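You operate a simulated robot arm through the tools that you are given. There is no shell and no other tool. Be economical: measure what you need, move in short steps, check, and stop when the job is done.

The job below is to be done with a simulated two-armed robot. You get a single attempt, and the scene is never put back.

Task
Open up the green machine for the belt fitter.
Fine: both latches free, side door open, belt knob down to 1, vent cover open; leave it unplugged.

The check looks at the end state, three seconds after you hand in, the way a careful person would. Anything else that was tipped, shoved, dropped, spilled or broken makes it a failure. A push-on lid holds only when it is set on centred and level and pressed home; a screw cap is set on level and turned clockwise until tight.

Robot
Two 7-joint arms with two-finger grippers on one trunk, on a base that drives. Base frame: it is fixed to the floor where the robot stands at the start and does not move with it; the origin is under the middle of the robot, x ahead of it, y to its left, z up; the surface under the hand at the start is at about z = 1.05. Readings come in m, degrees, newtons and seconds.
The left shoulder is at the start at [0.078, 0.151, 0.888], the right one opposite. With the tool pointing down near the work surface each hand reaches from about 0.1 to 0.58 m from the robot's upright axis, wherever it stands, measured 20 degrees to its own side. Places, roughly: blue belt knob [-1.5, 1, 0.5]; blue lower latch [-1.7, 0.9, 0.5]; blue upper latch [-1.7, 0.9, 0.7]; blue vent cover [-1.9, 0.6, 0.9]; blue-striped side door [-1.5, 1, 0.6]; green belt knob [0.6, -0.2, 0.5]; green clamp [0.6, -0.3, 0.9]; green front door latch [0.4, -0.3, 0.8]; green funnel knob [0.9, -0.4, 1.3]; green gate [0.8, -0.4, 1]; green grease cap [0.7, 0, 0.8]; green guide tube [0.8, -0.1, 0.9]; green lower latch [0.5, -0.2, 0.5]; green machine direction switch [0.3, -0.5, 0.8]; green machine jog button [0.3, -0.4, 1.1]; green machine overload button [0.4, -0.4, 0.8]. Payload 2.54 kg a hand.
The TCP of each hand is the grasp point between the finger pads, 0.03 m short of the fingertips. In the tool frame z runs along the fingers and y along their closing line. Largest opening 0.116 m; the body of the gripper starts 0.095 m behind the TCP.
Orientation is that of the tool frame in the base frame, as a unit quaternion [x, y, z, w]. With the fingers straight down and closing along the base's y, the tool's x points along the base's -x, its y along +y and its z along -z.

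Tools
- The arms move only by the tool drive_tool. It takes "left_deltas", "right_deltas" or both (then of equal length, played together; a hand with none holds still); each is a list that holds one entry, the list of rows, each a list of 7 numbers: the opening, from 0 (shut) to 1 (fully open), then the shift along the base's x, y, z in units of 250 mm (1.0 is 250 mm), then the turn, a rotation vector about the base's x, y, z in units of 60 degrees (1.0 is 60 degrees). In form: [[[gripper, tx, ty, tz, rx, ry, rz], ...]]. A call has 1 to 10 rows; each row is the pose to reach, as a shift and turn from the pose commanded when the call began. A call with a number of a shift or a turn outside -1 to 1 is refused whole. A row lasts 0.2 s, in which the tool goes at most 0.05 m and 8.6 degrees; a call with a longer step from one row to the next is refused whole, and so is a gripper value outside its range. A pose out of reach is approached as far as the arm can. The call stops where the force on the tool passes 90 N (or 10 N more than at its start, if that is more) or the arm is blocked; 0.2 s more then pass. Each finger travels about 0.072 m/s and halts on what it meets, pressing with about 22 N; the grip force reading is that of the motor and also rises with nothing between the fingers. The clock runs only during rows and for 0.2 s after the last one: add rows that repeat a pose to give the fingers time. It gives the time, the measured TCP pose, the force on the tool (base axes), the opening and the grip force at its end, in the units of the frame above (readings bear some noise), with the torque about the TCP (base axes, N m) and any sound that the robot's microphone picked up.
- Cameras (640 x 400 px; columns grow to the right, rows downward): "scene" is now at [0.1391, -0.0588, 1.0288]; the picture's right is [-0.64, -0.77, 0.00], its down [-0.28, 0.23, -0.93] and it looks along [0.72, -0.60, -0.37] (base axes); focal length 214 px, centre (320, 200). "left" rides on the left gripper at [0.069, 0.015, -0.122] in its tool frame; the picture's right is [-0.22, 0.98, 0.00], its down [-0.83, -0.18, -0.53] and it looks along [-0.52, -0.12, 0.85] (tool axes); focal length 251 px, centre (320, 200). "right" rides on the right gripper at [0.069, -0.015, -0.122] in its tool frame; the picture's right is [0.22, 0.98, 0.00], its down [-0.83, 0.18, -0.53] and it looks along [-0.52, 0.11, 0.85] (tool axes); focal length 251 px, centre (320, 200). There is no depth. A picture from a camera that has moved, and an enlarged one, comes with that camera's place and axes in the base frame and with its lens.
- snapshot(camera): a new picture of that camera. The clock stands still meanwhile.
- raise_lower(by): slides the trunk up (or, below 0, down) by that many m; the arms and the scene camera ride with it, the base frame stays. It gives what a move gives, with no picture.
- steer(legs): drives the robot by 1 to 6 legs, each [ahead, left, turn to the left] in m, m and degrees, along the robot's own axes; the way and the turn of a leg run together, so that a leg with both is an arc; at most 1.5 m and 180 degrees a leg. The arms and the cameras ride along, it lands a little off, and it stops where it bumps. It gives what a move gives.
- turn_head(pan, tilt): turns the head with the scene camera to pan (to the left, within 80 degrees either way) and tilt (down, from -29 to 69), counted from straight ahead of the robot. It gives what a move gives.
- enlarge(camera, box): a new picture of the part [left, top, right, bottom] of that camera's present view, enlarged. The clock stands still meanwhile.
- job_done(): hands the job in; it is judged then, once.

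Work in short steps. Places have to be worked out from the pictures, the camera data and where the tool is seen: move nearer, look again, correct. Check each grasp and each placing, and mend what went wrong. You have 120 turns and 108 pictures in all, those below and enlarged ones among them. Open the grippers and draw the arms clear of the work before you hand the job in, unless the task says otherwise; then end with one line.

The tools are called as name(argument=value, ...) on one line, values as JSON. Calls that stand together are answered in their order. drive_tool: Moves the arms, as the interface text tells. Its arguments: {"type":"object","properties":{"left_deltas":{"type":"array","items":{"type":"array","items":{"type":"array","items":{"type":"number"}}}},"right_deltas":{"type":"array","items":{"type":"array","items":{"type":"array","items":{"type":"number"}}}}},"required":[]} The other tools are called the same way: raise_lower (by) slides the trunk up or down; steer (legs) drives the base; turn_head (pan, tilt) turns the head that bears the scene camera; snapshot (camera) takes a picture; enlarge (camera, box) takes an enlarged picture of a part of a camera's view; job_done () hands the job in.

At the start:

```text
clock: 0.0
left_position: [0.4817, 0.0314, 1.0313]
left_ee_rot: [0.0, 1.0, 0.0, 0.001]
left_contact_force: [-0.1, 0.7, -0.3]
left_torque: [-0.01, 0.01, -0.02]
left_finger_gap: 0.1162
left_grip_force: 0.1
right_position: [0.3762, -0.4041, 1.1235]
right_ee_rot: [0.0, 1.0, -0.001, 0.001]
right_contact_force: [0.5, -0.3, -0.7]
right_torque: [-0.02, 0.02, -0.01]
right_finger_gap: 0.1161
right_grip_force: 0.0
trunk travel left (down, up): [-0.125, 0.164]
robot x, y, heading: [0.0039, -0.0016, -0.1]
head pan, tilt: [-39.8, 21.4]
```

scene: 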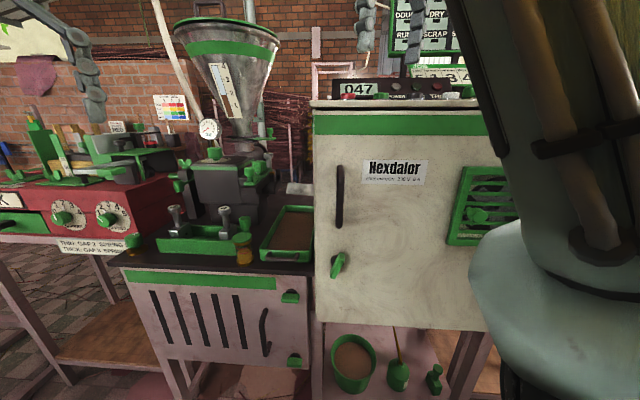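
right: 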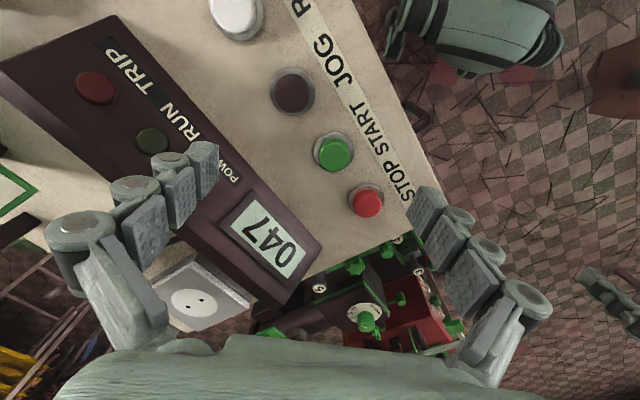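
left: 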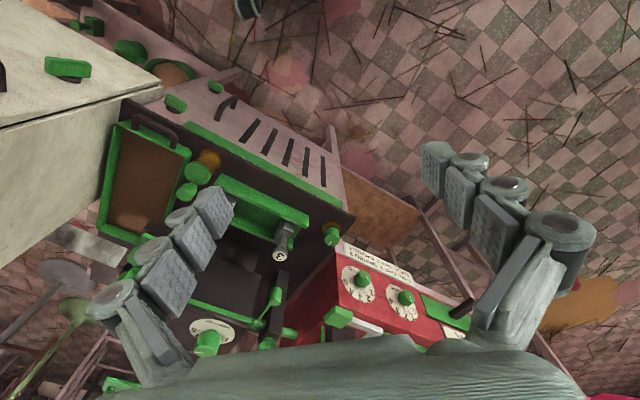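

I start by looking closer at the side door area and the cabinet with the vent.

enlarge(camera="scene", box=[110, 250, 330, 400])

enlarge(camera="scene", box=[310, 60, 530, 340])

enlarge(camera="right", box=[100, 180, 320, 360])

```text
2.67 times, centred on (220, 325) of scene
camera zoom: at [0.1391, -0.0588, 1.0288], right [-0.64, -0.77, 0.0], down [-0.28, 0.23, -0.93], along [0.72, -0.6, -0.37], focal length 572 px, centre (587, -133)
```

zoom: 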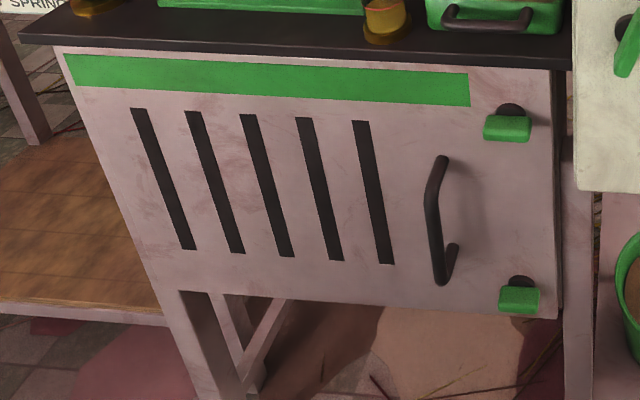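

```text
1.43 times, centred on (420, 200) of scene
camera zoom: at [0.1391, -0.0588, 1.0288], right [-0.64, -0.77, 0.0], down [-0.28, 0.23, -0.93], along [0.72, -0.6, -0.37], focal length 306 px, centre (177, 200)
```

zoom: 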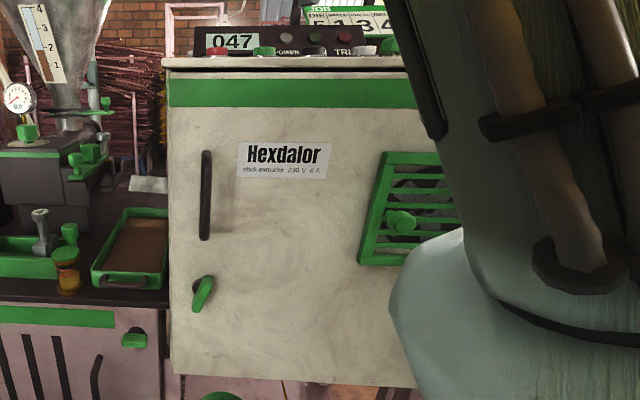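

```text
2.22 times, centred on (210, 270) of right
camera zoom: at [0.307, -0.421, 1.2458], right [-0.22, 0.98, 0.0], down [0.83, 0.18, 0.53], along [0.52, 0.11, -0.85], focal length 559 px, centre (564, 44)
```

zoom: 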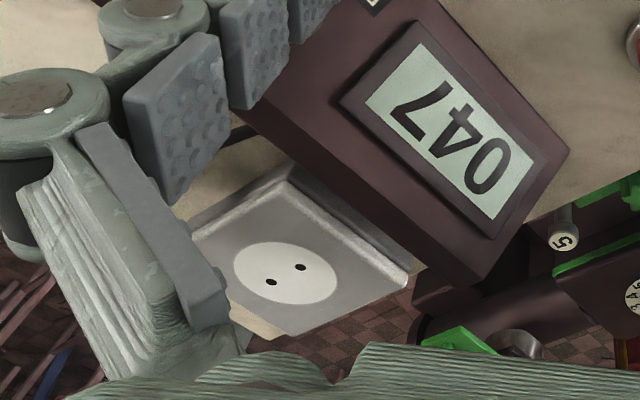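

The machine's front runs roughly along (0.57, 0.82), and the socket looks empty. I will raise the trunk slightly, back straight off and turn to face the machine front.

raise_lower(by=0.05)

steer(legs=[[-0.35, 0, 0], [0, 0, -35]])

turn_head(pan=0, tilt=30)

snapshot(camera="scene")

```text
clock: 0.9
left_position: [0.4821, 0.0314, 1.0815]
left_ee_rot: [-0.002, 1.0, 0.0, 0.0]
left_contact_force: [0.0, 0.3, 0.7]
left_torque: [0.03, 0.0, -0.02]
left_finger_gap: 0.1159
left_grip_force: 0.1
right_position: [0.3767, -0.4037, 1.174]
right_ee_rot: [0.0, 1.0, -0.001, 0.0]
right_contact_force: [0.1, -0.5, -0.7]
right_torque: [-0.03, 0.0, -0.04]
right_finger_gap: 0.1158
right_grip_force: 0.1
trunk travel left (down, up): [-0.175, 0.114]
robot x, y, heading: [0.0032, -0.0015, -0.2]
head pan, tilt: [-39.8, 21.4]
```

```text
clock: 4.9
left_position: [0.0657, -0.2537, 1.081]
left_ee_rot: [0.303, 0.953, -0.001, 0.0]
left_contact_force: [-0.3, -0.3, 0.7]
left_torque: [0.01, -0.01, 0.02]
left_finger_gap: 0.1161
left_grip_force: 0.0
right_position: [-0.2719, -0.5474, 1.1743]
right_ee_rot: [0.305, 0.952, 0.0, 0.0]
right_contact_force: [-0.7, 0.2, 0.0]
right_torque: [-0.01, 0.0, 0.02]
right_finger_gap: 0.116
right_grip_force: 0.1
trunk travel left (down, up): [-0.175, 0.114]
robot x, y, heading: [-0.3456, 0.001, -35.4]
head pan, tilt: [-39.8, 21.4]
```

```text
clock: 6.0
left_position: [0.0657, -0.2539, 1.0814]
left_ee_rot: [0.304, 0.953, 0.0, 0.0]
left_contact_force: [-0.8, 0.8, -0.7]
left_torque: [0.0, -0.01, 0.0]
left_finger_gap: 0.1159
left_grip_force: 0.1
right_position: [-0.272, -0.548, 1.1739]
right_ee_rot: [0.305, 0.952, -0.001, 0.0]
right_contact_force: [-0.3, -0.3, -0.1]
right_torque: [-0.01, 0.01, -0.01]
right_finger_gap: 0.1159
right_grip_force: 0.1
trunk travel left (down, up): [-0.175, 0.114]
robot x, y, heading: [-0.3466, 0.0011, -35.4]
head pan, tilt: [0.0, 30.0]
```

```text
101 pictures are left
camera scene: at [-0.2291, -0.1097, 1.0751], right [-0.76, -0.64, 0.0], down [-0.26, 0.31, -0.92], along [0.59, -0.7, -0.4], focal length 214 px, centre (320, 200)
```

scene: 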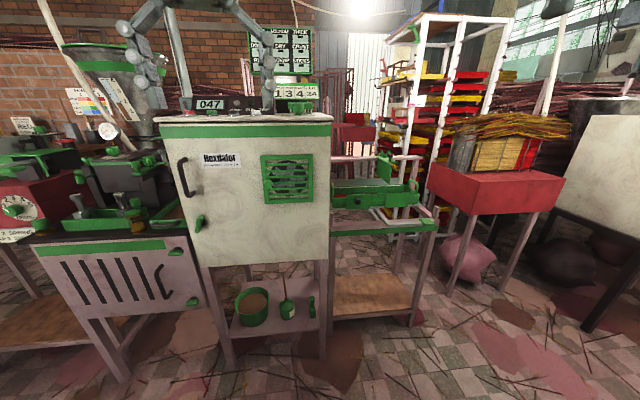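

Triangulating: upper latch ≈(0.459,-0.241,0.66), lower ≈(0.453,-0.237,0.46), front plane normal ≈(0.716,-0.698). I square up to the front (heading about -44°), shift left and lower the trunk.

steer(legs=[[0, 0, -9], [0.11, 0.19, 0]])

raise_lower(by=-0.15)

snapshot(camera="scene")

snapshot(camera="left")

```text
clock: 9.1
left_position: [0.231, -0.2644, 1.0815]
left_ee_rot: [0.384, 0.923, 0.0, -0.001]
left_contact_force: [-0.3, 0.2, -0.5]
left_torque: [0.0, 0.0, -0.01]
left_finger_gap: 0.1161
left_grip_force: 0.1
right_position: [-0.1508, -0.4981, 1.1747]
right_ee_rot: [0.384, 0.923, 0.0, -0.001]
right_contact_force: [-0.4, -0.7, 0.2]
right_torque: [-0.03, 0.02, 0.0]
right_finger_gap: 0.1161
right_grip_force: 0.1
trunk travel left (down, up): [-0.175, 0.114]
robot x, y, heading: [-0.1297, 0.0552, -45.2]
head pan, tilt: [0.0, 30.0]
```

```text
clock: 10.8
left_position: [0.2317, -0.2645, 0.9315]
left_ee_rot: [0.384, 0.923, 0.0, 0.0]
left_contact_force: [0.6, 0.0, 1.0]
left_torque: [0.03, 0.0, -0.02]
left_finger_gap: 0.1161
left_grip_force: 0.0
right_position: [-0.1511, -0.4979, 1.0241]
right_ee_rot: [0.385, 0.923, -0.001, -0.002]
right_contact_force: [0.1, 1.4, 0.2]
right_torque: [0.03, -0.02, 0.03]
right_finger_gap: 0.1159
right_grip_force: 0.0
trunk travel left (down, up): [-0.025, 0.264]
robot x, y, heading: [-0.1277, 0.0562, -45.2]
head pan, tilt: [0.0, 30.0]
```

```text
100 pictures are left
camera scene: at [-0.0336, -0.0721, 0.926], right [-0.86, -0.52, 0.0], down [-0.2, 0.34, -0.92], along [0.48, -0.79, -0.39], focal length 214 px, centre (320, 200)
```

scene: 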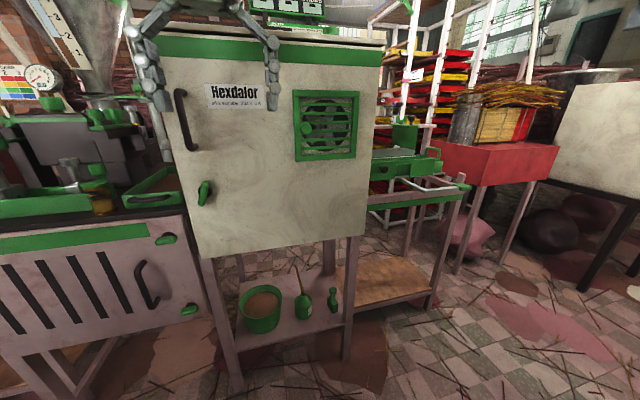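

```text
99 pictures are left
camera left: at [0.1946, -0.2058, 1.0543], right [0.84, 0.54, 0.0], down [0.45, -0.71, 0.53], along [0.29, -0.45, -0.85], focal length 251 px, centre (320, 200)
```

left: 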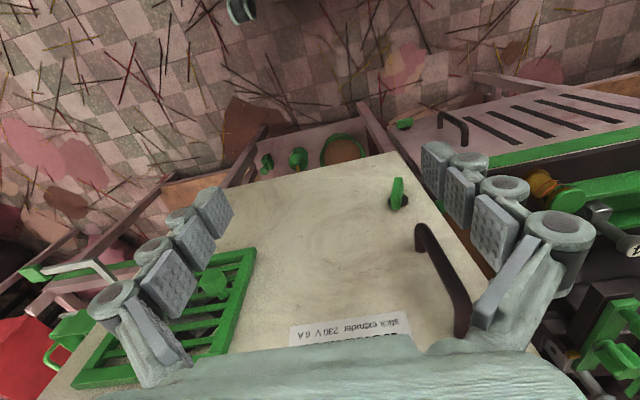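

The robot is facing the front well. I now pitch the left hand forward to horizontal, moving it left and down in front of the side door, well off the surface.

drive_tool(left_deltas=[[[1, 0.04, 0.09, -0.09, -0.087, -0.09, 0], [1, 0.08, 0.18, -0.18, -0.174, -0.18, 0], [1, 0.12, 0.27, -0.27, -0.262, -0.269, 0], [1, 0.16, 0.36, -0.36, -0.349, -0.358, 0], [1, 0.2, 0.45, -0.45, -0.436, -0.4475, 0], [1, 0.24, 0.54, -0.54, -0.523, -0.537, 0], [1, 0.28, 0.63, -0.63, -0.61, -0.6265, 0], [1, 0.32, 0.72, -0.72, -0.698, -0.716, 0]]])

drive_tool(left_deltas=[[[1, 0.02, 0.01, -0.1, -0.087, -0.09, 0], [1, 0.04, 0.02, -0.2, -0.174, -0.18, 0], [1, 0.06, 0.03, -0.3, -0.262, -0.269, 0], [1, 0.08, 0.04, -0.4, -0.349, -0.358, 0], [1, 0.08, 0.04, -0.4, -0.349, -0.358, 0]]])

snapshot(camera="left")

snapshot(camera="scene")

```text
clock: 12.6
left_position: [0.3709, -0.1432, 0.8088]
left_ee_rot: [0.333, 0.8, -0.184, 0.465]
left_contact_force: [0.3, -0.5, 0.4]
left_torque: [0.03, 0.01, 0.0]
left_finger_gap: 0.1158
left_grip_force: 0.1
left hand out of reach, approached as far as the arm can: row 7, 8
right_position: [-0.1509, -0.4975, 1.0241]
right_ee_rot: [0.385, 0.923, -0.001, -0.003]
right_contact_force: [0.2, 0.2, -0.3]
right_torque: [0.02, -0.02, 0.0]
right_finger_gap: 0.1161
right_grip_force: 0.0
trunk travel left (down, up): [-0.025, 0.264]
robot x, y, heading: [-0.1319, 0.0567, -45.1]
head pan, tilt: [0.0, 30.0]
```

```text
clock: 13.8
left_position: [0.4236, -0.1591, 0.6865]
left_ee_rot: [0.272, 0.653, -0.262, 0.657]
left_contact_force: [-0.1, -0.2, -1.0]
left_torque: [-0.02, -0.04, 0.0]
left_finger_gap: 0.116
left_grip_force: 0.1
left hand out of reach, approached as far as the arm can: row 1, 2, 3, 4, 5
right_position: [-0.1507, -0.4974, 1.0238]
right_ee_rot: [0.385, 0.923, -0.001, -0.002]
right_contact_force: [-1.1, -0.3, 0.6]
right_torque: [0.03, 0.03, -0.02]
right_finger_gap: 0.1161
right_grip_force: 0.1
trunk travel left (down, up): [-0.025, 0.264]
robot x, y, heading: [-0.1271, 0.0535, -45.3]
head pan, tilt: [0.0, 30.0]
```

```text
98 pictures are left
camera left: at [0.3498, -0.0641, 0.6177], right [0.68, 0.7, 0.23], down [-0.52, 0.23, 0.82], along [0.52, -0.68, 0.52], focal length 251 px, centre (320, 200)
```

left: 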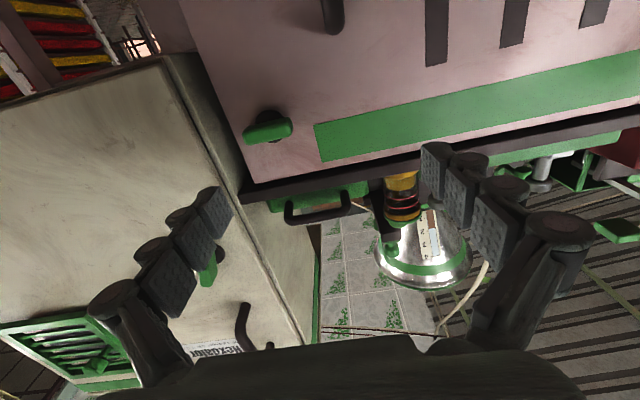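

```text
97 pictures are left
camera scene: at [-0.0332, -0.072, 0.9262], right [-0.85, -0.52, 0.0], down [-0.2, 0.33, -0.92], along [0.48, -0.79, -0.39], focal length 214 px, centre (320, 200)
```

scene: 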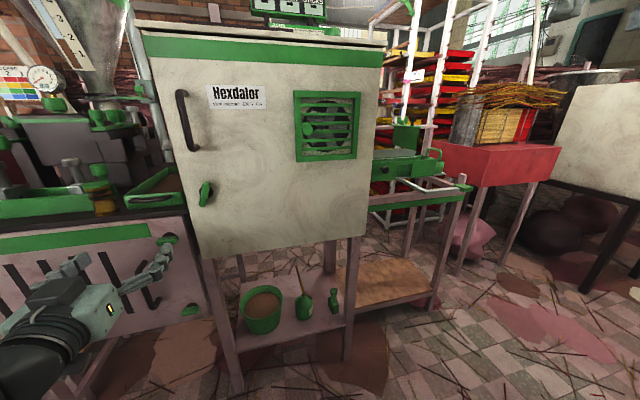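

The hand is horizontal but the robot stands a bit too near for the arm. I back off 0.13 m and look again.

steer(legs=[[-0.13, 0, 0]])

drive_tool(left_deltas=[[[1, 0, 0, -0.1, 0, 0, 0], [1, 0, 0, -0.2, 0, 0, 0], [1, 0, 0, -0.3, 0, 0, 0], [1, 0, 0, -0.3, 0, 0, 0]]])

snapshot(camera="left")

```text
clock: 15.1
left_position: [0.3334, -0.0692, 0.686]
left_ee_rot: [0.273, 0.652, -0.262, 0.657]
left_contact_force: [-0.7, -0.9, -0.6]
left_torque: [-0.01, 0.0, 0.0]
left_finger_gap: 0.1159
left_grip_force: 0.1
right_position: [-0.2417, -0.4068, 1.024]
right_ee_rot: [0.385, 0.923, -0.001, -0.001]
right_contact_force: [-0.3, 0.5, -0.9]
right_torque: [0.02, 0.01, 0.02]
right_finger_gap: 0.116
right_grip_force: 0.0
trunk travel left (down, up): [-0.025, 0.264]
robot x, y, heading: [-0.2243, 0.1498, -45.3]
head pan, tilt: [0.0, 30.0]
```

```text
clock: 16.1
left_position: [0.3347, -0.0687, 0.6092]
left_ee_rot: [0.272, 0.652, -0.262, 0.657]
left_contact_force: [-0.1, 0.2, -0.7]
left_torque: [-0.04, 0.0, -0.01]
left_finger_gap: 0.1161
left_grip_force: 0.1
right_position: [-0.2409, -0.4062, 1.0244]
right_ee_rot: [0.384, 0.923, 0.001, -0.002]
right_contact_force: [-0.3, 0.3, -0.5]
right_torque: [0.0, -0.01, 0.02]
right_finger_gap: 0.116
right_grip_force: 0.1
trunk travel left (down, up): [-0.025, 0.264]
robot x, y, heading: [-0.2213, 0.1451, -45.2]
head pan, tilt: [0.0, 30.0]
```

```text
96 pictures are left
camera left: at [0.2591, 0.0266, 0.5412], right [0.68, 0.7, 0.23], down [-0.52, 0.23, 0.82], along [0.52, -0.68, 0.52], focal length 251 px, centre (320, 200)
```

left: 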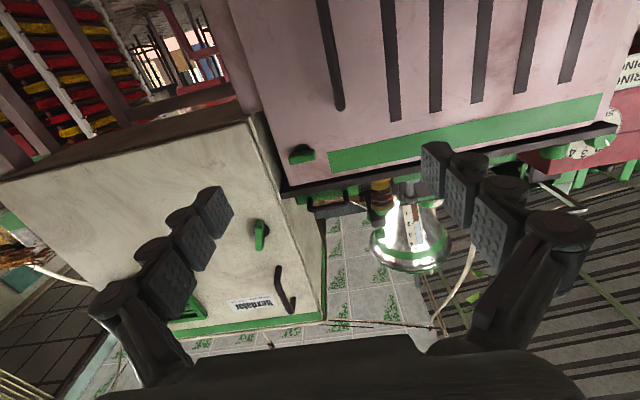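

The hand camera now looks upward past the latches, so I use the head camera: pan it to the left, onto the latches, and enlarge.

turn_head(pan=25, tilt=30)

snapshot(camera="scene")

```text
clock: 17.0
left_position: [0.3332, -0.0696, 0.6091]
left_ee_rot: [0.272, 0.652, -0.262, 0.657]
left_contact_force: [-0.4, -1.3, 0.0]
left_torque: [0.02, 0.01, 0.01]
left_finger_gap: 0.1158
left_grip_force: 0.1
right_position: [-0.241, -0.4062, 1.0238]
right_ee_rot: [0.385, 0.923, 0.0, -0.002]
right_contact_force: [0.3, -0.1, 0.2]
right_torque: [0.03, 0.01, 0.02]
right_finger_gap: 0.116
right_grip_force: 0.0
trunk travel left (down, up): [-0.025, 0.264]
robot x, y, heading: [-0.2163, 0.1512, -45.1]
head pan, tilt: [25.0, 30.0]
```

```text
95 pictures are left
camera scene: at [-0.1238, 0.0197, 0.9262], right [-0.85, -0.52, 0.0], down [-0.2, 0.33, -0.92], along [0.48, -0.78, -0.39], focal length 214 px, centre (320, 200)
```

scene: 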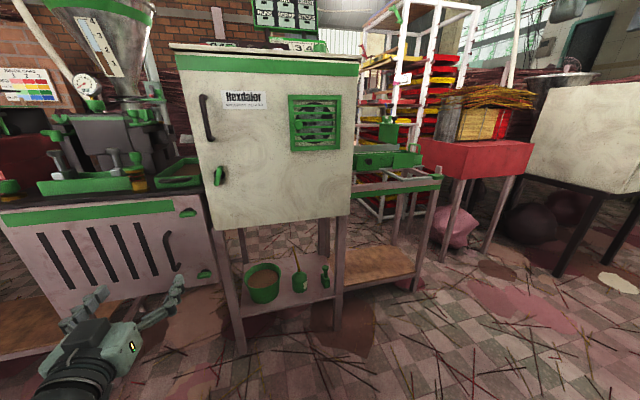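

The head readings say pan 25, but the view did not change. I retry with a different pan to see how the head actually responds.

turn_head(pan=45, tilt=45)

enlarge(camera="scene", box=[0, 180, 240, 330])

```text
clock: 17.8
left_position: [0.3343, -0.069, 0.6098]
left_ee_rot: [0.273, 0.652, -0.261, 0.657]
left_contact_force: [-0.2, 0.0, 0.2]
left_torque: [0.0, 0.0, -0.01]
left_finger_gap: 0.1161
left_grip_force: 0.1
right_position: [-0.2419, -0.4061, 1.0228]
right_ee_rot: [0.385, 0.923, -0.001, -0.002]
right_contact_force: [-0.4, 0.1, 0.6]
right_torque: [0.0, -0.02, -0.03]
right_finger_gap: 0.116
right_grip_force: 0.1
trunk travel left (down, up): [-0.025, 0.264]
robot x, y, heading: [-0.2182, 0.1444, -45.1]
head pan, tilt: [45.0, 45.0]
```

```text
2.67 times, centred on (120, 255) of scene
camera zoom: at [-0.1237, 0.0198, 0.9262], right [-0.85, -0.52, 0.0], down [-0.21, 0.33, -0.92], along [0.48, -0.78, -0.39], focal length 572 px, centre (853, 53)
```

zoom: 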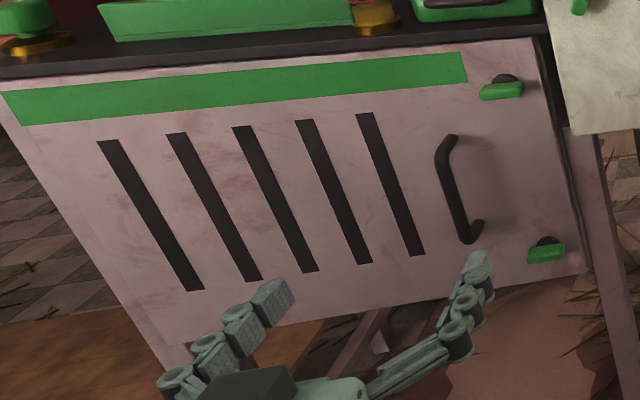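

The head camera stays put whatever I command, so I rely on it as it is plus the hand cameras. Next I roll the left hand 90° so the fingers close vertically around the horizontal upper latch, staying clear of the door.

drive_tool(left_deltas=[[[1, -0.02, -0.01, 0.03, 0.1, -0.1, 0], [1, -0.04, -0.02, 0.06, 0.2, -0.2, 0], [1, -0.06, -0.03, 0.1, 0.3, -0.3, 0], [1, -0.08, -0.04, 0.13, 0.4, -0.4, 0], [1, -0.1, -0.05, 0.16, 0.5, -0.5, 0], [1, -0.11, -0.055, 0.18, 0.6, -0.6, 0], [1, -0.124, -0.064, 0.204, 0.7, -0.7, 0]]])

drive_tool(left_deltas=[[[1, 0, 0, 0, 0.09, -0.09, 0], [1, 0, 0, 0, 0.18, -0.18, 0], [1, 0, 0, 0, 0.27, -0.27, 0], [1, 0, 0, 0, 0.36, -0.36, 0], [1, 0, 0, 0, 0.36, -0.36, 0]]])

steer(legs=[[0.1, 0, 0]])

snapshot(camera="left")

snapshot(camera="scene")

```text
clock: 19.4
left_position: [0.3018, -0.0835, 0.663]
left_ee_rot: [0.559, 0.427, 0.097, 0.704]
left_contact_force: [0.2, -0.1, 0.5]
left_torque: [0.0, -0.02, -0.02]
left_finger_gap: 0.1159
left_grip_force: 0.0
right_position: [-0.2423, -0.4056, 1.0243]
right_ee_rot: [0.384, 0.923, -0.001, -0.002]
right_contact_force: [0.2, 0.4, -0.7]
right_torque: [-0.01, 0.01, 0.0]
right_finger_gap: 0.1159
right_grip_force: 0.1
trunk travel left (down, up): [-0.025, 0.264]
robot x, y, heading: [-0.2198, 0.148, -45.2]
head pan, tilt: [45.0, 45.0]
```

```text
clock: 20.6
left_position: [0.3035, -0.0851, 0.6616]
left_ee_rot: [0.651, 0.265, 0.277, 0.655]
left_contact_force: [0.0, -0.5, 0.1]
left_torque: [-0.02, 0.0, 0.01]
left_finger_gap: 0.1159
left_grip_force: 0.0
right_position: [-0.242, -0.4068, 1.0234]
right_ee_rot: [0.385, 0.923, 0.0, -0.002]
right_contact_force: [-0.1, 1.1, -0.5]
right_torque: [-0.07, -0.03, 0.0]
right_finger_gap: 0.1158
right_grip_force: 0.1
trunk travel left (down, up): [-0.025, 0.264]
robot x, y, heading: [-0.2215, 0.1467, -45.1]
head pan, tilt: [45.0, 45.0]
```

```text
clock: 21.8
left_position: [0.3749, -0.1539, 0.6619]
left_ee_rot: [0.65, 0.266, 0.278, 0.655]
left_contact_force: [0.4, -0.8, -0.1]
left_torque: [0.0, 0.0, 0.01]
left_finger_gap: 0.1162
left_grip_force: 0.0
right_position: [-0.1717, -0.476, 1.0233]
right_ee_rot: [0.384, 0.924, 0.0, -0.002]
right_contact_force: [0.0, 0.4, 0.1]
right_torque: [-0.02, 0.01, 0.0]
right_finger_gap: 0.1158
right_grip_force: 0.0
trunk travel left (down, up): [-0.025, 0.264]
robot x, y, heading: [-0.1495, 0.0769, -45.0]
head pan, tilt: [45.0, 45.0]
```

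```text
93 pictures are left
camera left: at [0.3368, -0.0199, 0.6779], right [-0.17, -0.15, 0.97], down [-0.96, -0.21, -0.2], along [0.23, -0.97, -0.11], focal length 251 px, centre (320, 200)
```

left: 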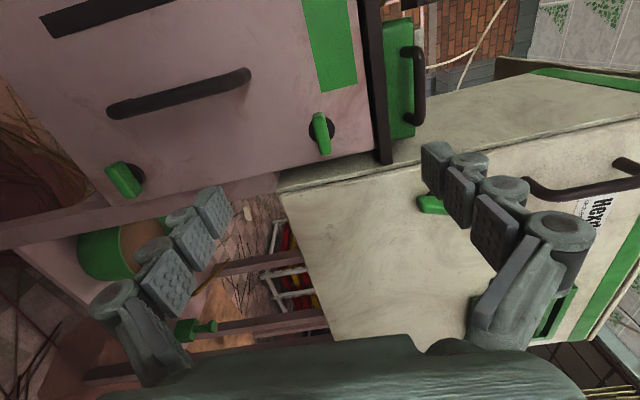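

```text
92 pictures are left
camera scene: at [-0.0537, -0.05, 0.9264], right [-0.85, -0.53, 0.0], down [-0.21, 0.33, -0.92], along [0.49, -0.78, -0.39], focal length 214 px, centre (320, 200)
```

scene: 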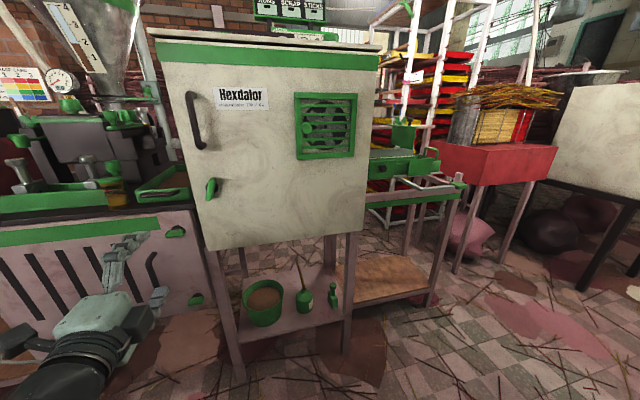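

The left camera now sees both latches, and its rays agree with my triangulation. I enlarge to see the latch shape.

enlarge(camera="left", box=[90, 60, 370, 220])

```text
2.29 times, centred on (230, 140) of left
camera zoom: at [0.3368, -0.0199, 0.6779], right [-0.17, -0.15, 0.97], down [-0.96, -0.21, -0.2], along [0.23, -0.97, -0.11], focal length 575 px, centre (526, 337)
```

zoom: 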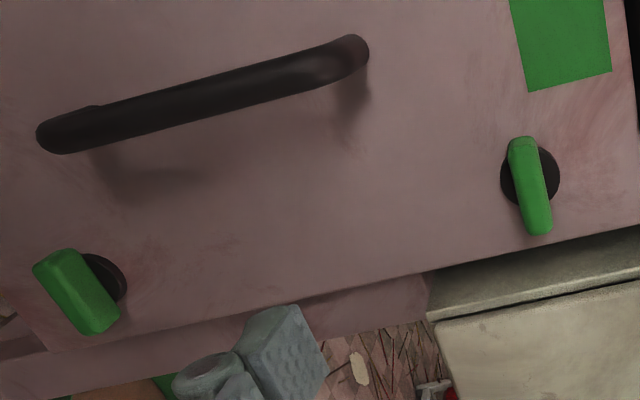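

Upper latch bar centre ≈(0.457,-0.242,0.665), about 5 cm long and 1.3 cm thick. I move straight in 0.10 m with the gripper part-closed and look before closing.

drive_tool(left_deltas=[[[0.6, 0.09, -0.09, 0.005, 0, 0, 0], [0.6, 0.18, -0.19, 0.01, 0, 0, 0], [0.6, 0.26, -0.28, 0.012, 0, 0, 0], [0.6, 0.272, -0.294, 0.012, 0, 0, 0]]])

snapshot(camera="left")

```text
clock: 22.8
left_position: [0.4398, -0.2278, 0.6662]
left_ee_rot: [0.652, 0.265, 0.277, 0.654]
left_contact_force: [-16.0, 20.6, -3.3]
left_torque: [0.36, 0.28, 0.37]
left_finger_gap: 0.0708
left_grip_force: 9.8
right_position: [-0.1702, -0.4775, 1.0236]
right_ee_rot: [0.383, 0.924, 0.0, -0.002]
right_contact_force: [-1.3, -0.2, -0.6]
right_torque: [0.05, 0.02, -0.03]
right_finger_gap: 0.116
right_grip_force: 0.1
trunk travel left (down, up): [-0.025, 0.264]
robot x, y, heading: [-0.1494, 0.0755, -45.1]
head pan, tilt: [45.0, 45.0]
```

```text
90 pictures are left
camera left: at [0.4037, -0.094, 0.6821], right [-0.17, -0.15, 0.97], down [-0.96, -0.21, -0.2], along [0.23, -0.97, -0.11], focal length 251 px, centre (320, 200)
```

left: 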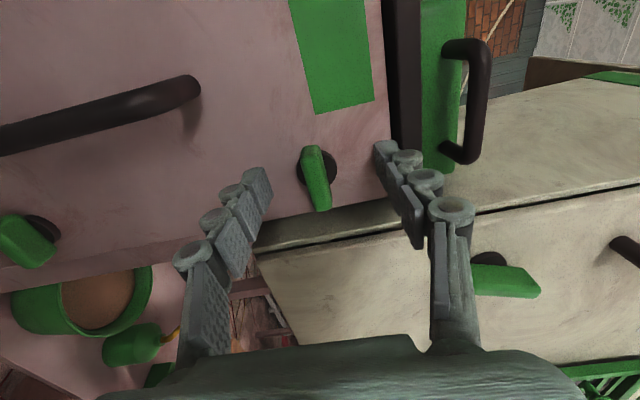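

Contact of ~26 N: probably the upper fingertip meets the counter's overhanging edge. I back off 1.5 cm, narrow the opening, and move in again.

drive_tool(left_deltas=[[[0.6, -0.06, 0.06, 0, 0, 0, 0], [0.35, -0.06, 0.06, 0, 0, 0, 0], [0.35, -0.06, 0.06, 0, 0, 0, 0], [0.35, -0.03, 0.03, 0, 0, 0, 0], [0.35, -0.01, 0.01, 0, 0, 0, 0]]])

enlarge(camera="left", box=[200, 80, 440, 240])

```text
clock: 24.0
left_position: [0.4387, -0.2246, 0.6659]
left_ee_rot: [0.65, 0.265, 0.277, 0.656]
left_contact_force: [-1.3, 2.3, 0.0]
left_torque: [-0.01, 0.07, 0.03]
left_finger_gap: 0.0408
left_grip_force: 0.2
right_position: [-0.17, -0.4771, 1.0227]
right_ee_rot: [0.384, 0.923, 0.0, -0.003]
right_contact_force: [-0.3, 0.3, 0.1]
right_torque: [0.05, 0.0, 0.03]
right_finger_gap: 0.1161
right_grip_force: 0.1
trunk travel left (down, up): [-0.025, 0.264]
robot x, y, heading: [-0.1495, 0.0776, -45.2]
head pan, tilt: [45.0, 45.0]
```

```text
2.50 times, centred on (320, 160) of left
camera zoom: at [0.4015, -0.0903, 0.6811], right [-0.17, -0.15, 0.97], down [-0.96, -0.21, -0.2], along [0.23, -0.97, -0.11], focal length 629 px, centre (320, 300)
```

zoom: 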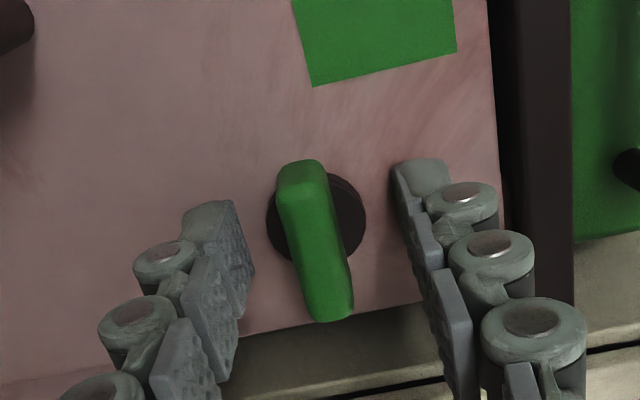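

The latch bar lies between the fingers, about 6 mm right of the tool axis. I shift right 5 mm and close.

drive_tool(left_deltas=[[[0.35, -0.014, -0.014, 0, 0, 0, 0], [0.1, -0.014, -0.014, 0, 0, 0, 0], [0, -0.014, -0.014, 0, 0, 0, 0], [0, -0.014, -0.014, 0, 0, 0, 0], [0, -0.014, -0.014, 0, 0, 0, 0]]])

enlarge(camera="left", box=[200, 80, 440, 240])

```text
clock: 25.2
left_position: [0.4354, -0.2283, 0.6648]
left_ee_rot: [0.652, 0.265, 0.276, 0.655]
left_contact_force: [0.9, -0.9, -2.9]
left_torque: [-0.26, 0.48, -0.53]
left_finger_gap: 0.0111
left_grip_force: 38.6
right_position: [-0.1701, -0.4776, 1.0224]
right_ee_rot: [0.384, 0.923, 0.0, -0.002]
right_contact_force: [0.0, -0.5, 0.0]
right_torque: [0.01, 0.01, 0.03]
right_finger_gap: 0.1158
right_grip_force: 0.2
trunk travel left (down, up): [-0.025, 0.264]
robot x, y, heading: [-0.153, 0.0777, -45.1]
head pan, tilt: [45.0, 45.0]
```

```text
2.50 times, centred on (320, 160) of left
camera zoom: at [0.3984, -0.0943, 0.6803], right [-0.17, -0.15, 0.97], down [-0.96, -0.21, -0.2], along [0.23, -0.97, -0.11], focal length 629 px, centre (320, 300)
```

zoom: 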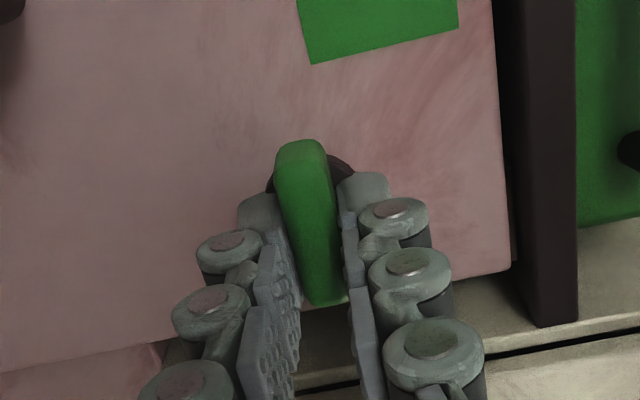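

Gripped (11 mm gap) with the axis within 2 mm of the pivot. I try a 16° counter-clockwise turn and read the torque.

drive_tool(left_deltas=[[[0, 0, 0, 0, -0.094, 0.094, 0], [0, 0, 0, 0, -0.188, 0.188, 0], [0, 0, 0, 0, -0.188, 0.188, 0]]])

```text
clock: 26.0
left_position: [0.4357, -0.2278, 0.666]
left_ee_rot: [0.607, 0.353, 0.184, 0.688]
left_contact_force: [-0.7, -2.6, 1.2]
left_torque: [-0.05, -0.07, -0.53]
left_finger_gap: 0.0111
left_grip_force: 37.9
right_position: [-0.1703, -0.4772, 1.0233]
right_ee_rot: [0.384, 0.923, 0.0, -0.003]
right_contact_force: [-0.3, 0.0, -0.1]
right_torque: [-0.03, 0.01, 0.0]
right_finger_gap: 0.116
right_grip_force: 0.0
trunk travel left (down, up): [-0.025, 0.264]
robot x, y, heading: [-0.1488, 0.0762, -45.2]
head pan, tilt: [45.0, 45.0]
```

Hardly any resistance and the hand followed. I continue counter-clockwise by 60° and check.

drive_tool(left_deltas=[[[0, 0, 0, 0, -0.094, 0.094, 0], [0, 0, 0, 0, -0.188, 0.188, 0], [0, 0, 0, 0, -0.282, 0.282, 0], [0, 0, 0, 0, -0.376, 0.376, 0], [0, 0, 0, 0, -0.47, 0.47, 0], [0, 0, 0, 0, -0.564, 0.564, 0], [0, 0, 0, 0, -0.658, 0.658, 0], [0, 0, 0, 0, -0.7, 0.7, 0], [0, 0, 0, 0, -0.7, 0.7, 0]]])

snapshot(camera="left")

enlarge(camera="scene", box=[60, 200, 240, 320])

```text
clock: 28.0
left_position: [0.4386, -0.2258, 0.6687]
left_ee_rot: [0.349, 0.611, -0.174, 0.689]
left_contact_force: [15.6, 15.7, 23.4]
left_torque: [-0.48, -0.74, 0.45]
left_finger_gap: 0.011
left_grip_force: 37.9
right_position: [-0.1711, -0.4755, 1.0236]
right_ee_rot: [0.384, 0.923, -0.001, -0.002]
right_contact_force: [0.0, 0.5, 1.3]
right_torque: [0.0, 0.0, 0.01]
right_finger_gap: 0.1162
right_grip_force: 0.1
trunk travel left (down, up): [-0.025, 0.264]
robot x, y, heading: [-0.151, 0.0762, -45.1]
head pan, tilt: [45.0, 45.0]
```

```text
87 pictures are left
camera left: at [0.3742, -0.1185, 0.607], right [0.61, 0.64, 0.47], down [-0.66, 0.09, 0.74], along [0.43, -0.76, 0.48], focal length 251 px, centre (320, 200)
```

left: 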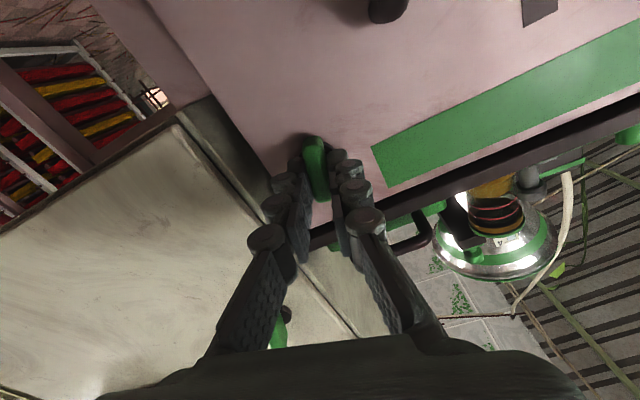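

```text
3.33 times, centred on (150, 260) of scene
camera zoom: at [-0.0541, -0.0484, 0.9269], right [-0.85, -0.53, 0.0], down [-0.21, 0.33, -0.92], along [0.49, -0.78, -0.39], focal length 715 px, centre (887, 0)
```

zoom: 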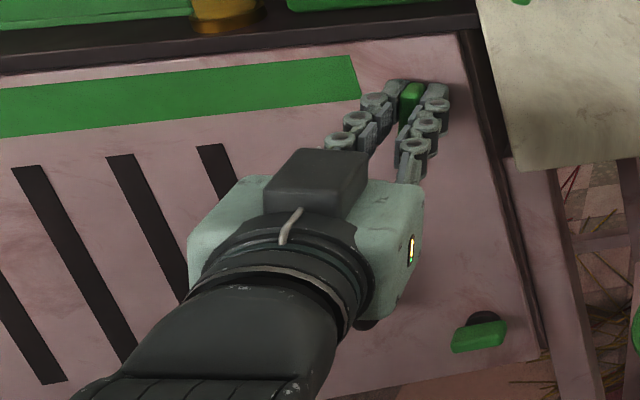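

The latch follows the hand. I finish the last ~15° while easing left/up to relieve the side force.

drive_tool(left_deltas=[[[0, 0.01, 0.01, 0.016, -0.094, 0.094, 0], [0, 0.012, 0.012, 0.02, -0.17, 0.17, 0], [0, 0.012, 0.012, 0.02, -0.17, 0.17, 0]]])

```text
clock: 28.8
left_position: [0.4392, -0.2243, 0.6695]
left_ee_rot: [0.271, 0.655, -0.26, 0.656]
left_contact_force: [-2.5, 8.8, 1.2]
left_torque: [-0.57, -0.64, 0.11]
left_finger_gap: 0.0113
left_grip_force: 38.7
right_position: [-0.1701, -0.4755, 1.0238]
right_ee_rot: [0.383, 0.924, 0.0, -0.002]
right_contact_force: [-0.2, 0.2, 0.1]
right_torque: [0.02, 0.01, -0.03]
right_finger_gap: 0.1158
right_grip_force: 0.1
trunk travel left (down, up): [-0.025, 0.264]
robot x, y, heading: [-0.1511, 0.0767, -45.0]
head pan, tilt: [45.0, 45.0]
```

Turned a full 90° with low torque. I release, back off 8 cm, and look.

drive_tool(left_deltas=[[[0.4, 0, 0, 0, 0, 0, 0], [0.4, 0, 0, 0, 0, 0, 0], [0.4, -0.08, 0.08, 0, 0, 0, 0], [0.4, -0.2, 0.2, 0, 0, 0, 0], [0.4, -0.2, 0.2, 0, 0, 0, 0]]])

enlarge(camera="left", box=[180, 60, 480, 260])

```text
clock: 30.0
left_position: [0.3868, -0.178, 0.688]
left_ee_rot: [0.273, 0.642, -0.261, 0.667]
left_contact_force: [-0.7, -0.4, 0.8]
left_torque: [-0.01, 0.03, -0.01]
left_finger_gap: 0.0466
left_grip_force: 0.1
right_position: [-0.1757, -0.4797, 1.0243]
right_ee_rot: [0.384, 0.923, 0.004, -0.001]
right_contact_force: [-0.7, -0.1, 0.4]
right_torque: [0.01, 0.01, 0.01]
right_finger_gap: 0.1161
right_grip_force: 0.1
trunk travel left (down, up): [-0.025, 0.264]
robot x, y, heading: [-0.1512, 0.0771, -45.1]
head pan, tilt: [45.0, 45.0]
```

```text
2.00 times, centred on (330, 160) of left
camera zoom: at [0.3133, -0.0839, 0.6164], right [0.67, 0.7, 0.24], down [-0.54, 0.24, 0.81], along [0.5, -0.67, 0.54], focal length 503 px, centre (300, 280)
```

zoom: 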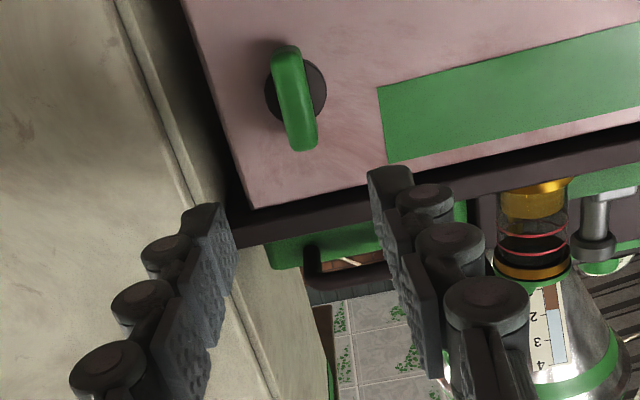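

The upper latch now stands vertical. Next the lower latch: back the base 7 cm, roll the hand back to +90° and drop in front of it.

steer(legs=[[-0.07, 0, 0]])

drive_tool(left_deltas=[[[0.4, 0.01, -0.01, -0.11, 0.1, -0.1, 0], [0.4, 0.02, -0.02, -0.22, 0.2, -0.2, 0], [0.4, 0.03, -0.03, -0.33, 0.3, -0.3, 0], [0.4, 0.04, -0.04, -0.44, 0.4, -0.4, 0], [0.4, 0.05, -0.05, -0.55, 0.5, -0.5, 0], [0.4, 0.06, -0.06, -0.66, 0.6, -0.6, 0], [0.4, 0.07, -0.07, -0.76, 0.7, -0.7, 0]]])

drive_tool(left_deltas=[[[0.4, 0, 0, -0.04, 0.09, -0.09, 0], [0.4, 0, 0, -0.08, 0.18, -0.18, 0], [0.4, 0, 0, -0.12, 0.27, -0.27, 0], [0.4, 0, 0, -0.12, 0.36, -0.36, 0], [0.4, 0, 0, -0.12, 0.36, -0.36, 0]]])

snapshot(camera="left")

```text
clock: 31.0
left_position: [0.3359, -0.1309, 0.6849]
left_ee_rot: [0.273, 0.643, -0.261, 0.666]
left_contact_force: [-0.2, 0.6, 1.0]
left_torque: [0.0, 0.02, 0.0]
left_finger_gap: 0.0464
left_grip_force: 0.1
right_position: [-0.2261, -0.4292, 1.0238]
right_ee_rot: [0.385, 0.923, 0.004, 0.0]
right_contact_force: [-0.2, 0.6, -0.5]
right_torque: [0.01, 0.01, 0.03]
right_finger_gap: 0.116
right_grip_force: 0.1
trunk travel left (down, up): [-0.025, 0.264]
robot x, y, heading: [-0.2005, 0.1228, -45.4]
head pan, tilt: [45.0, 45.0]
```

```text
clock: 32.6
left_position: [0.3567, -0.1423, 0.4897]
left_ee_rot: [0.561, 0.419, 0.094, 0.708]
left_contact_force: [-0.5, 0.3, 0.5]
left_torque: [-0.03, -0.01, 0.01]
left_finger_gap: 0.0464
left_grip_force: 0.0
right_position: [-0.2228, -0.4263, 1.0216]
right_ee_rot: [0.384, 0.923, 0.001, -0.005]
right_contact_force: [0.4, 0.5, 0.4]
right_torque: [-0.02, -0.01, 0.04]
right_finger_gap: 0.116
right_grip_force: 0.1
trunk travel left (down, up): [-0.025, 0.264]
robot x, y, heading: [-0.2008, 0.1289, -45.4]
head pan, tilt: [45.0, 45.0]
```

```text
clock: 33.8
left_position: [0.3553, -0.1446, 0.4582]
left_ee_rot: [0.655, 0.257, 0.272, 0.657]
left_contact_force: [-0.8, 0.0, -0.2]
left_torque: [0.01, 0.0, 0.01]
left_finger_gap: 0.0464
left_grip_force: 0.2
right_position: [-0.2221, -0.4262, 1.0222]
right_ee_rot: [0.385, 0.923, 0.0, -0.004]
right_contact_force: [-0.8, 0.3, -0.1]
right_torque: [0.01, -0.02, -0.01]
right_finger_gap: 0.1161
right_grip_force: 0.0
trunk travel left (down, up): [-0.025, 0.264]
robot x, y, heading: [-0.1987, 0.1294, -45.3]
head pan, tilt: [45.0, 45.0]
```

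```text
84 pictures are left
camera left: at [0.3213, -0.0105, 0.4756], right [-0.18, -0.16, 0.97], down [-0.96, -0.18, -0.2], along [0.21, -0.97, -0.12], focal length 251 px, centre (320, 200)
```

left: 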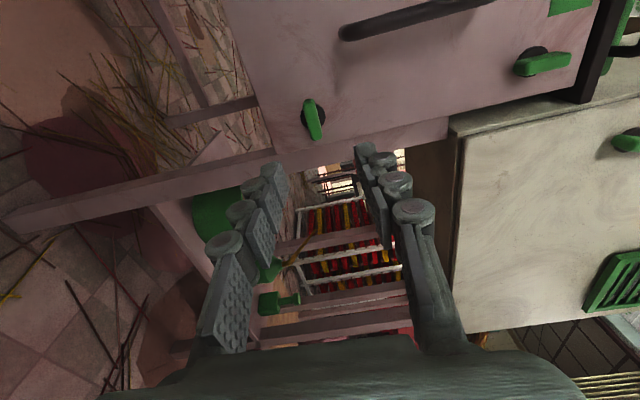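

Lower latch ray gives (0.457,-0.243,0.455). I move in to TCP ≈(0.438,-0.225,0.455) and check between the fingers.

drive_tool(left_deltas=[[[0.35, 0.1, -0.1, -0.005, 0, 0, 0], [0.35, 0.2, -0.195, -0.01, 0, 0, 0], [0.35, 0.3, -0.29, -0.014, 0, 0, 0], [0.35, 0.332, -0.32, -0.014, 0, 0, 0], [0.35, 0.332, -0.32, -0.014, 0, 0, 0]]])

enlarge(camera="left", box=[200, 80, 440, 240])

```text
clock: 35.0
left_position: [0.4394, -0.2219, 0.4549]
left_ee_rot: [0.658, 0.253, 0.274, 0.654]
left_contact_force: [-1.2, 0.3, -1.0]
left_torque: [0.03, 0.04, 0.03]
left_finger_gap: 0.041
left_grip_force: 0.3
right_position: [-0.2235, -0.4251, 1.0237]
right_ee_rot: [0.384, 0.923, 0.0, -0.002]
right_contact_force: [-0.4, 0.4, 0.1]
right_torque: [0.0, -0.03, 0.0]
right_finger_gap: 0.1159
right_grip_force: 0.1
trunk travel left (down, up): [-0.025, 0.264]
robot x, y, heading: [-0.2035, 0.1283, -45.1]
head pan, tilt: [45.0, 45.0]
```

```text
2.50 times, centred on (320, 160) of left
camera zoom: at [0.4054, -0.0884, 0.4716], right [-0.18, -0.16, 0.97], down [-0.96, -0.18, -0.21], along [0.21, -0.97, -0.12], focal length 629 px, centre (320, 300)
```

zoom: 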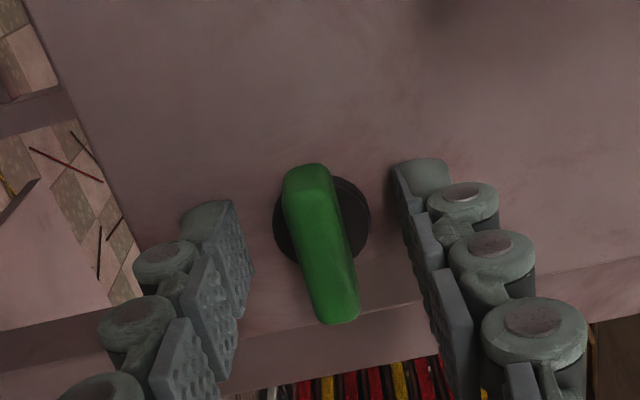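

Same geometry as the upper one; the earlier drift shows the pivot lies at the unshifted axis, so I close here directly, then turn 60° counter-clockwise.

drive_tool(left_deltas=[[[0.1, 0, 0, 0, 0, 0, 0], [0, 0, 0, 0, 0, 0, 0], [0, 0, 0, 0, 0, 0, 0], [0, 0, 0, 0, 0, 0, 0]]])

drive_tool(left_deltas=[[[0, 0, 0, 0, -0.094, 0.094, 0], [0, 0, 0, 0, -0.188, 0.188, 0], [0, 0, 0, 0, -0.282, 0.282, 0], [0, 0, 0, 0, -0.376, 0.376, 0], [0, 0, 0, 0, -0.47, 0.47, 0], [0, 0, 0, 0, -0.564, 0.564, 0], [0, 0, 0, 0, -0.658, 0.658, 0], [0, 0, 0, 0, -0.7, 0.7, 0], [0, 0, 0, 0, -0.7, 0.7, 0]]])

```text
clock: 36.0
left_position: [0.4391, -0.223, 0.4544]
left_ee_rot: [0.657, 0.255, 0.274, 0.655]
left_contact_force: [-7.1, 3.7, -5.6]
left_torque: [-0.39, 0.6, 0.0]
left_finger_gap: 0.0117
left_grip_force: 38.7
right_position: [-0.2231, -0.4248, 1.0229]
right_ee_rot: [0.385, 0.923, 0.0, -0.003]
right_contact_force: [1.0, 0.4, 0.4]
right_torque: [0.01, -0.07, -0.01]
right_finger_gap: 0.1161
right_grip_force: 0.0
trunk travel left (down, up): [-0.025, 0.264]
robot x, y, heading: [-0.2027, 0.1267, -45.2]
head pan, tilt: [45.0, 45.0]
```

```text
clock: 37.1
left_position: [0.4491, -0.2134, 0.4481]
left_ee_rot: [0.576, 0.405, 0.1, 0.703]
left_contact_force: [-6.0, -3.6, -3.8]
left_torque: [0.16, 0.07, 0.23]
left_finger_gap: 0.0115
left_grip_force: 38.7
right_position: [-0.2226, -0.4265, 1.0192]
right_ee_rot: [0.385, 0.923, 0.001, -0.006]
right_contact_force: [0.5, -0.7, -0.4]
right_torque: [0.02, -0.02, 0.0]
right_finger_gap: 0.1157
right_grip_force: 0.1
trunk travel left (down, up): [-0.025, 0.264]
robot x, y, heading: [-0.2056, 0.1246, -45.3]
head pan, tilt: [45.0, 45.0]
stopped in row 5 (left hand): the force on the tool passed its limit at 100 N (the readings are from after the stop); the commanded pose is now the measured one
```

The turn stopped on a force spike after ~28° and the hand drifted left. I look before going on.

enlarge(camera="left", box=[200, 60, 440, 220])

enlarge(camera="scene", box=[60, 200, 240, 320])

```text
2.50 times, centred on (320, 140) of left
camera zoom: at [0.4164, -0.0792, 0.43], right [0.18, 0.18, 0.97], down [-0.96, -0.17, 0.21], along [0.2, -0.97, 0.14], focal length 629 px, centre (320, 350)
```

zoom: 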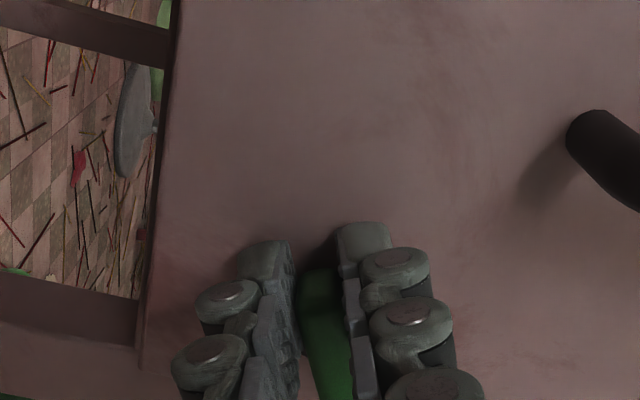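

```text
3.33 times, centred on (150, 260) of scene
camera zoom: at [-0.1047, 0.0009, 0.9246], right [-0.84, -0.54, 0.0], down [-0.21, 0.33, -0.92], along [0.5, -0.78, -0.39], focal length 715 px, centre (887, 0)
```

zoom: 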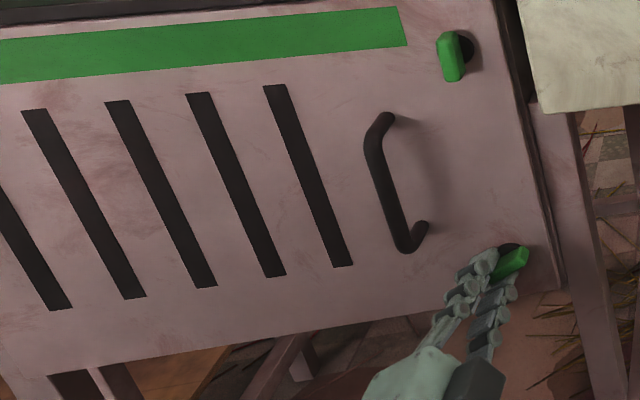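

The bar turned about 28° with the hand, but the hand slid left along it. I open, move back over the pivot, and re-grip.

drive_tool(left_deltas=[[[0.35, 0, 0, 0, 0, 0, 0], [0.35, 0, 0, 0, 0, 0, 0], [0.35, -0.02, -0.02, 0.012, 0, 0, 0], [0.35, -0.04, -0.038, 0.024, 0, 0, 0], [0.35, -0.04, -0.038, 0.024, 0, 0, 0]]])

enlarge(camera="left", box=[200, 80, 440, 240])

```text
clock: 38.3
left_position: [0.4474, -0.2147, 0.453]
left_ee_rot: [0.58, 0.402, 0.107, 0.7]
left_contact_force: [-1.4, 2.5, -1.3]
left_torque: [-0.04, 0.02, 0.06]
left_finger_gap: 0.041
left_grip_force: 0.1
right_position: [-0.2215, -0.4255, 1.022]
right_ee_rot: [0.386, 0.922, 0.0, -0.005]
right_contact_force: [-0.4, -0.1, 0.1]
right_torque: [-0.01, 0.01, 0.0]
right_finger_gap: 0.116
right_grip_force: 0.0
trunk travel left (down, up): [-0.025, 0.264]
robot x, y, heading: [-0.2043, 0.1292, -45.3]
head pan, tilt: [45.0, 45.0]
```

```text
2.50 times, centred on (320, 160) of left
camera zoom: at [0.4143, -0.0803, 0.4361], right [0.17, 0.17, 0.97], down [-0.96, -0.18, 0.2], along [0.2, -0.97, 0.13], focal length 629 px, centre (320, 300)
```

zoom: 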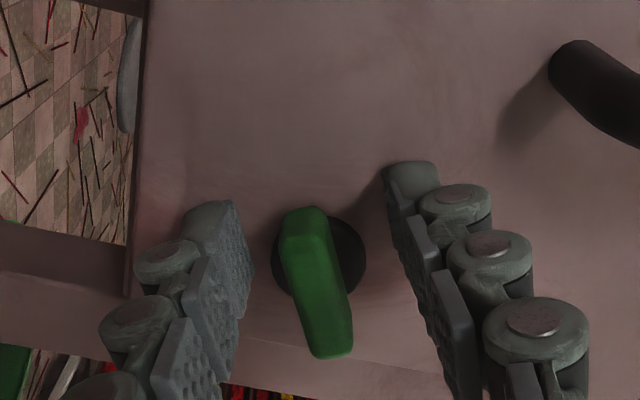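

The hand moved back less than commanded, so a link may be hindered. I take a wide look.

snapshot(camera="scene")

drive_tool(left_deltas=[[[0.35, -0.02, -0.02, 0, 0, 0, 0], [0.35, -0.02, -0.02, 0, 0, 0, 0]]])

```text
79 pictures are left
camera scene: at [-0.1029, 0.0027, 0.9263], right [-0.84, -0.54, 0.0], down [-0.21, 0.33, -0.92], along [0.49, -0.78, -0.39], focal length 214 px, centre (320, 200)
```

scene: 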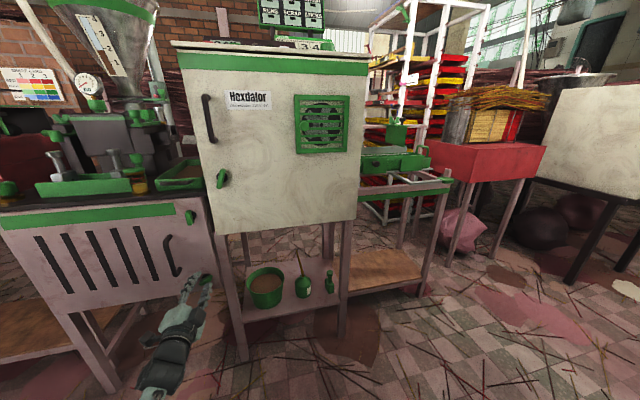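

```text
clock: 38.9
left_position: [0.4476, -0.215, 0.4533]
left_ee_rot: [0.583, 0.396, 0.116, 0.7]
left_contact_force: [-1.2, 1.0, -0.3]
left_torque: [-0.04, 0.01, 0.02]
left_finger_gap: 0.0412
left_grip_force: 0.0
right_position: [-0.2208, -0.4247, 1.0227]
right_ee_rot: [0.386, 0.922, 0.0, -0.005]
right_contact_force: [-0.2, 1.0, 0.5]
right_torque: [0.0, -0.01, 0.03]
right_finger_gap: 0.1162
right_grip_force: 0.1
trunk travel left (down, up): [-0.025, 0.264]
robot x, y, heading: [-0.1999, 0.1287, -45.4]
head pan, tilt: [45.0, 45.0]
```

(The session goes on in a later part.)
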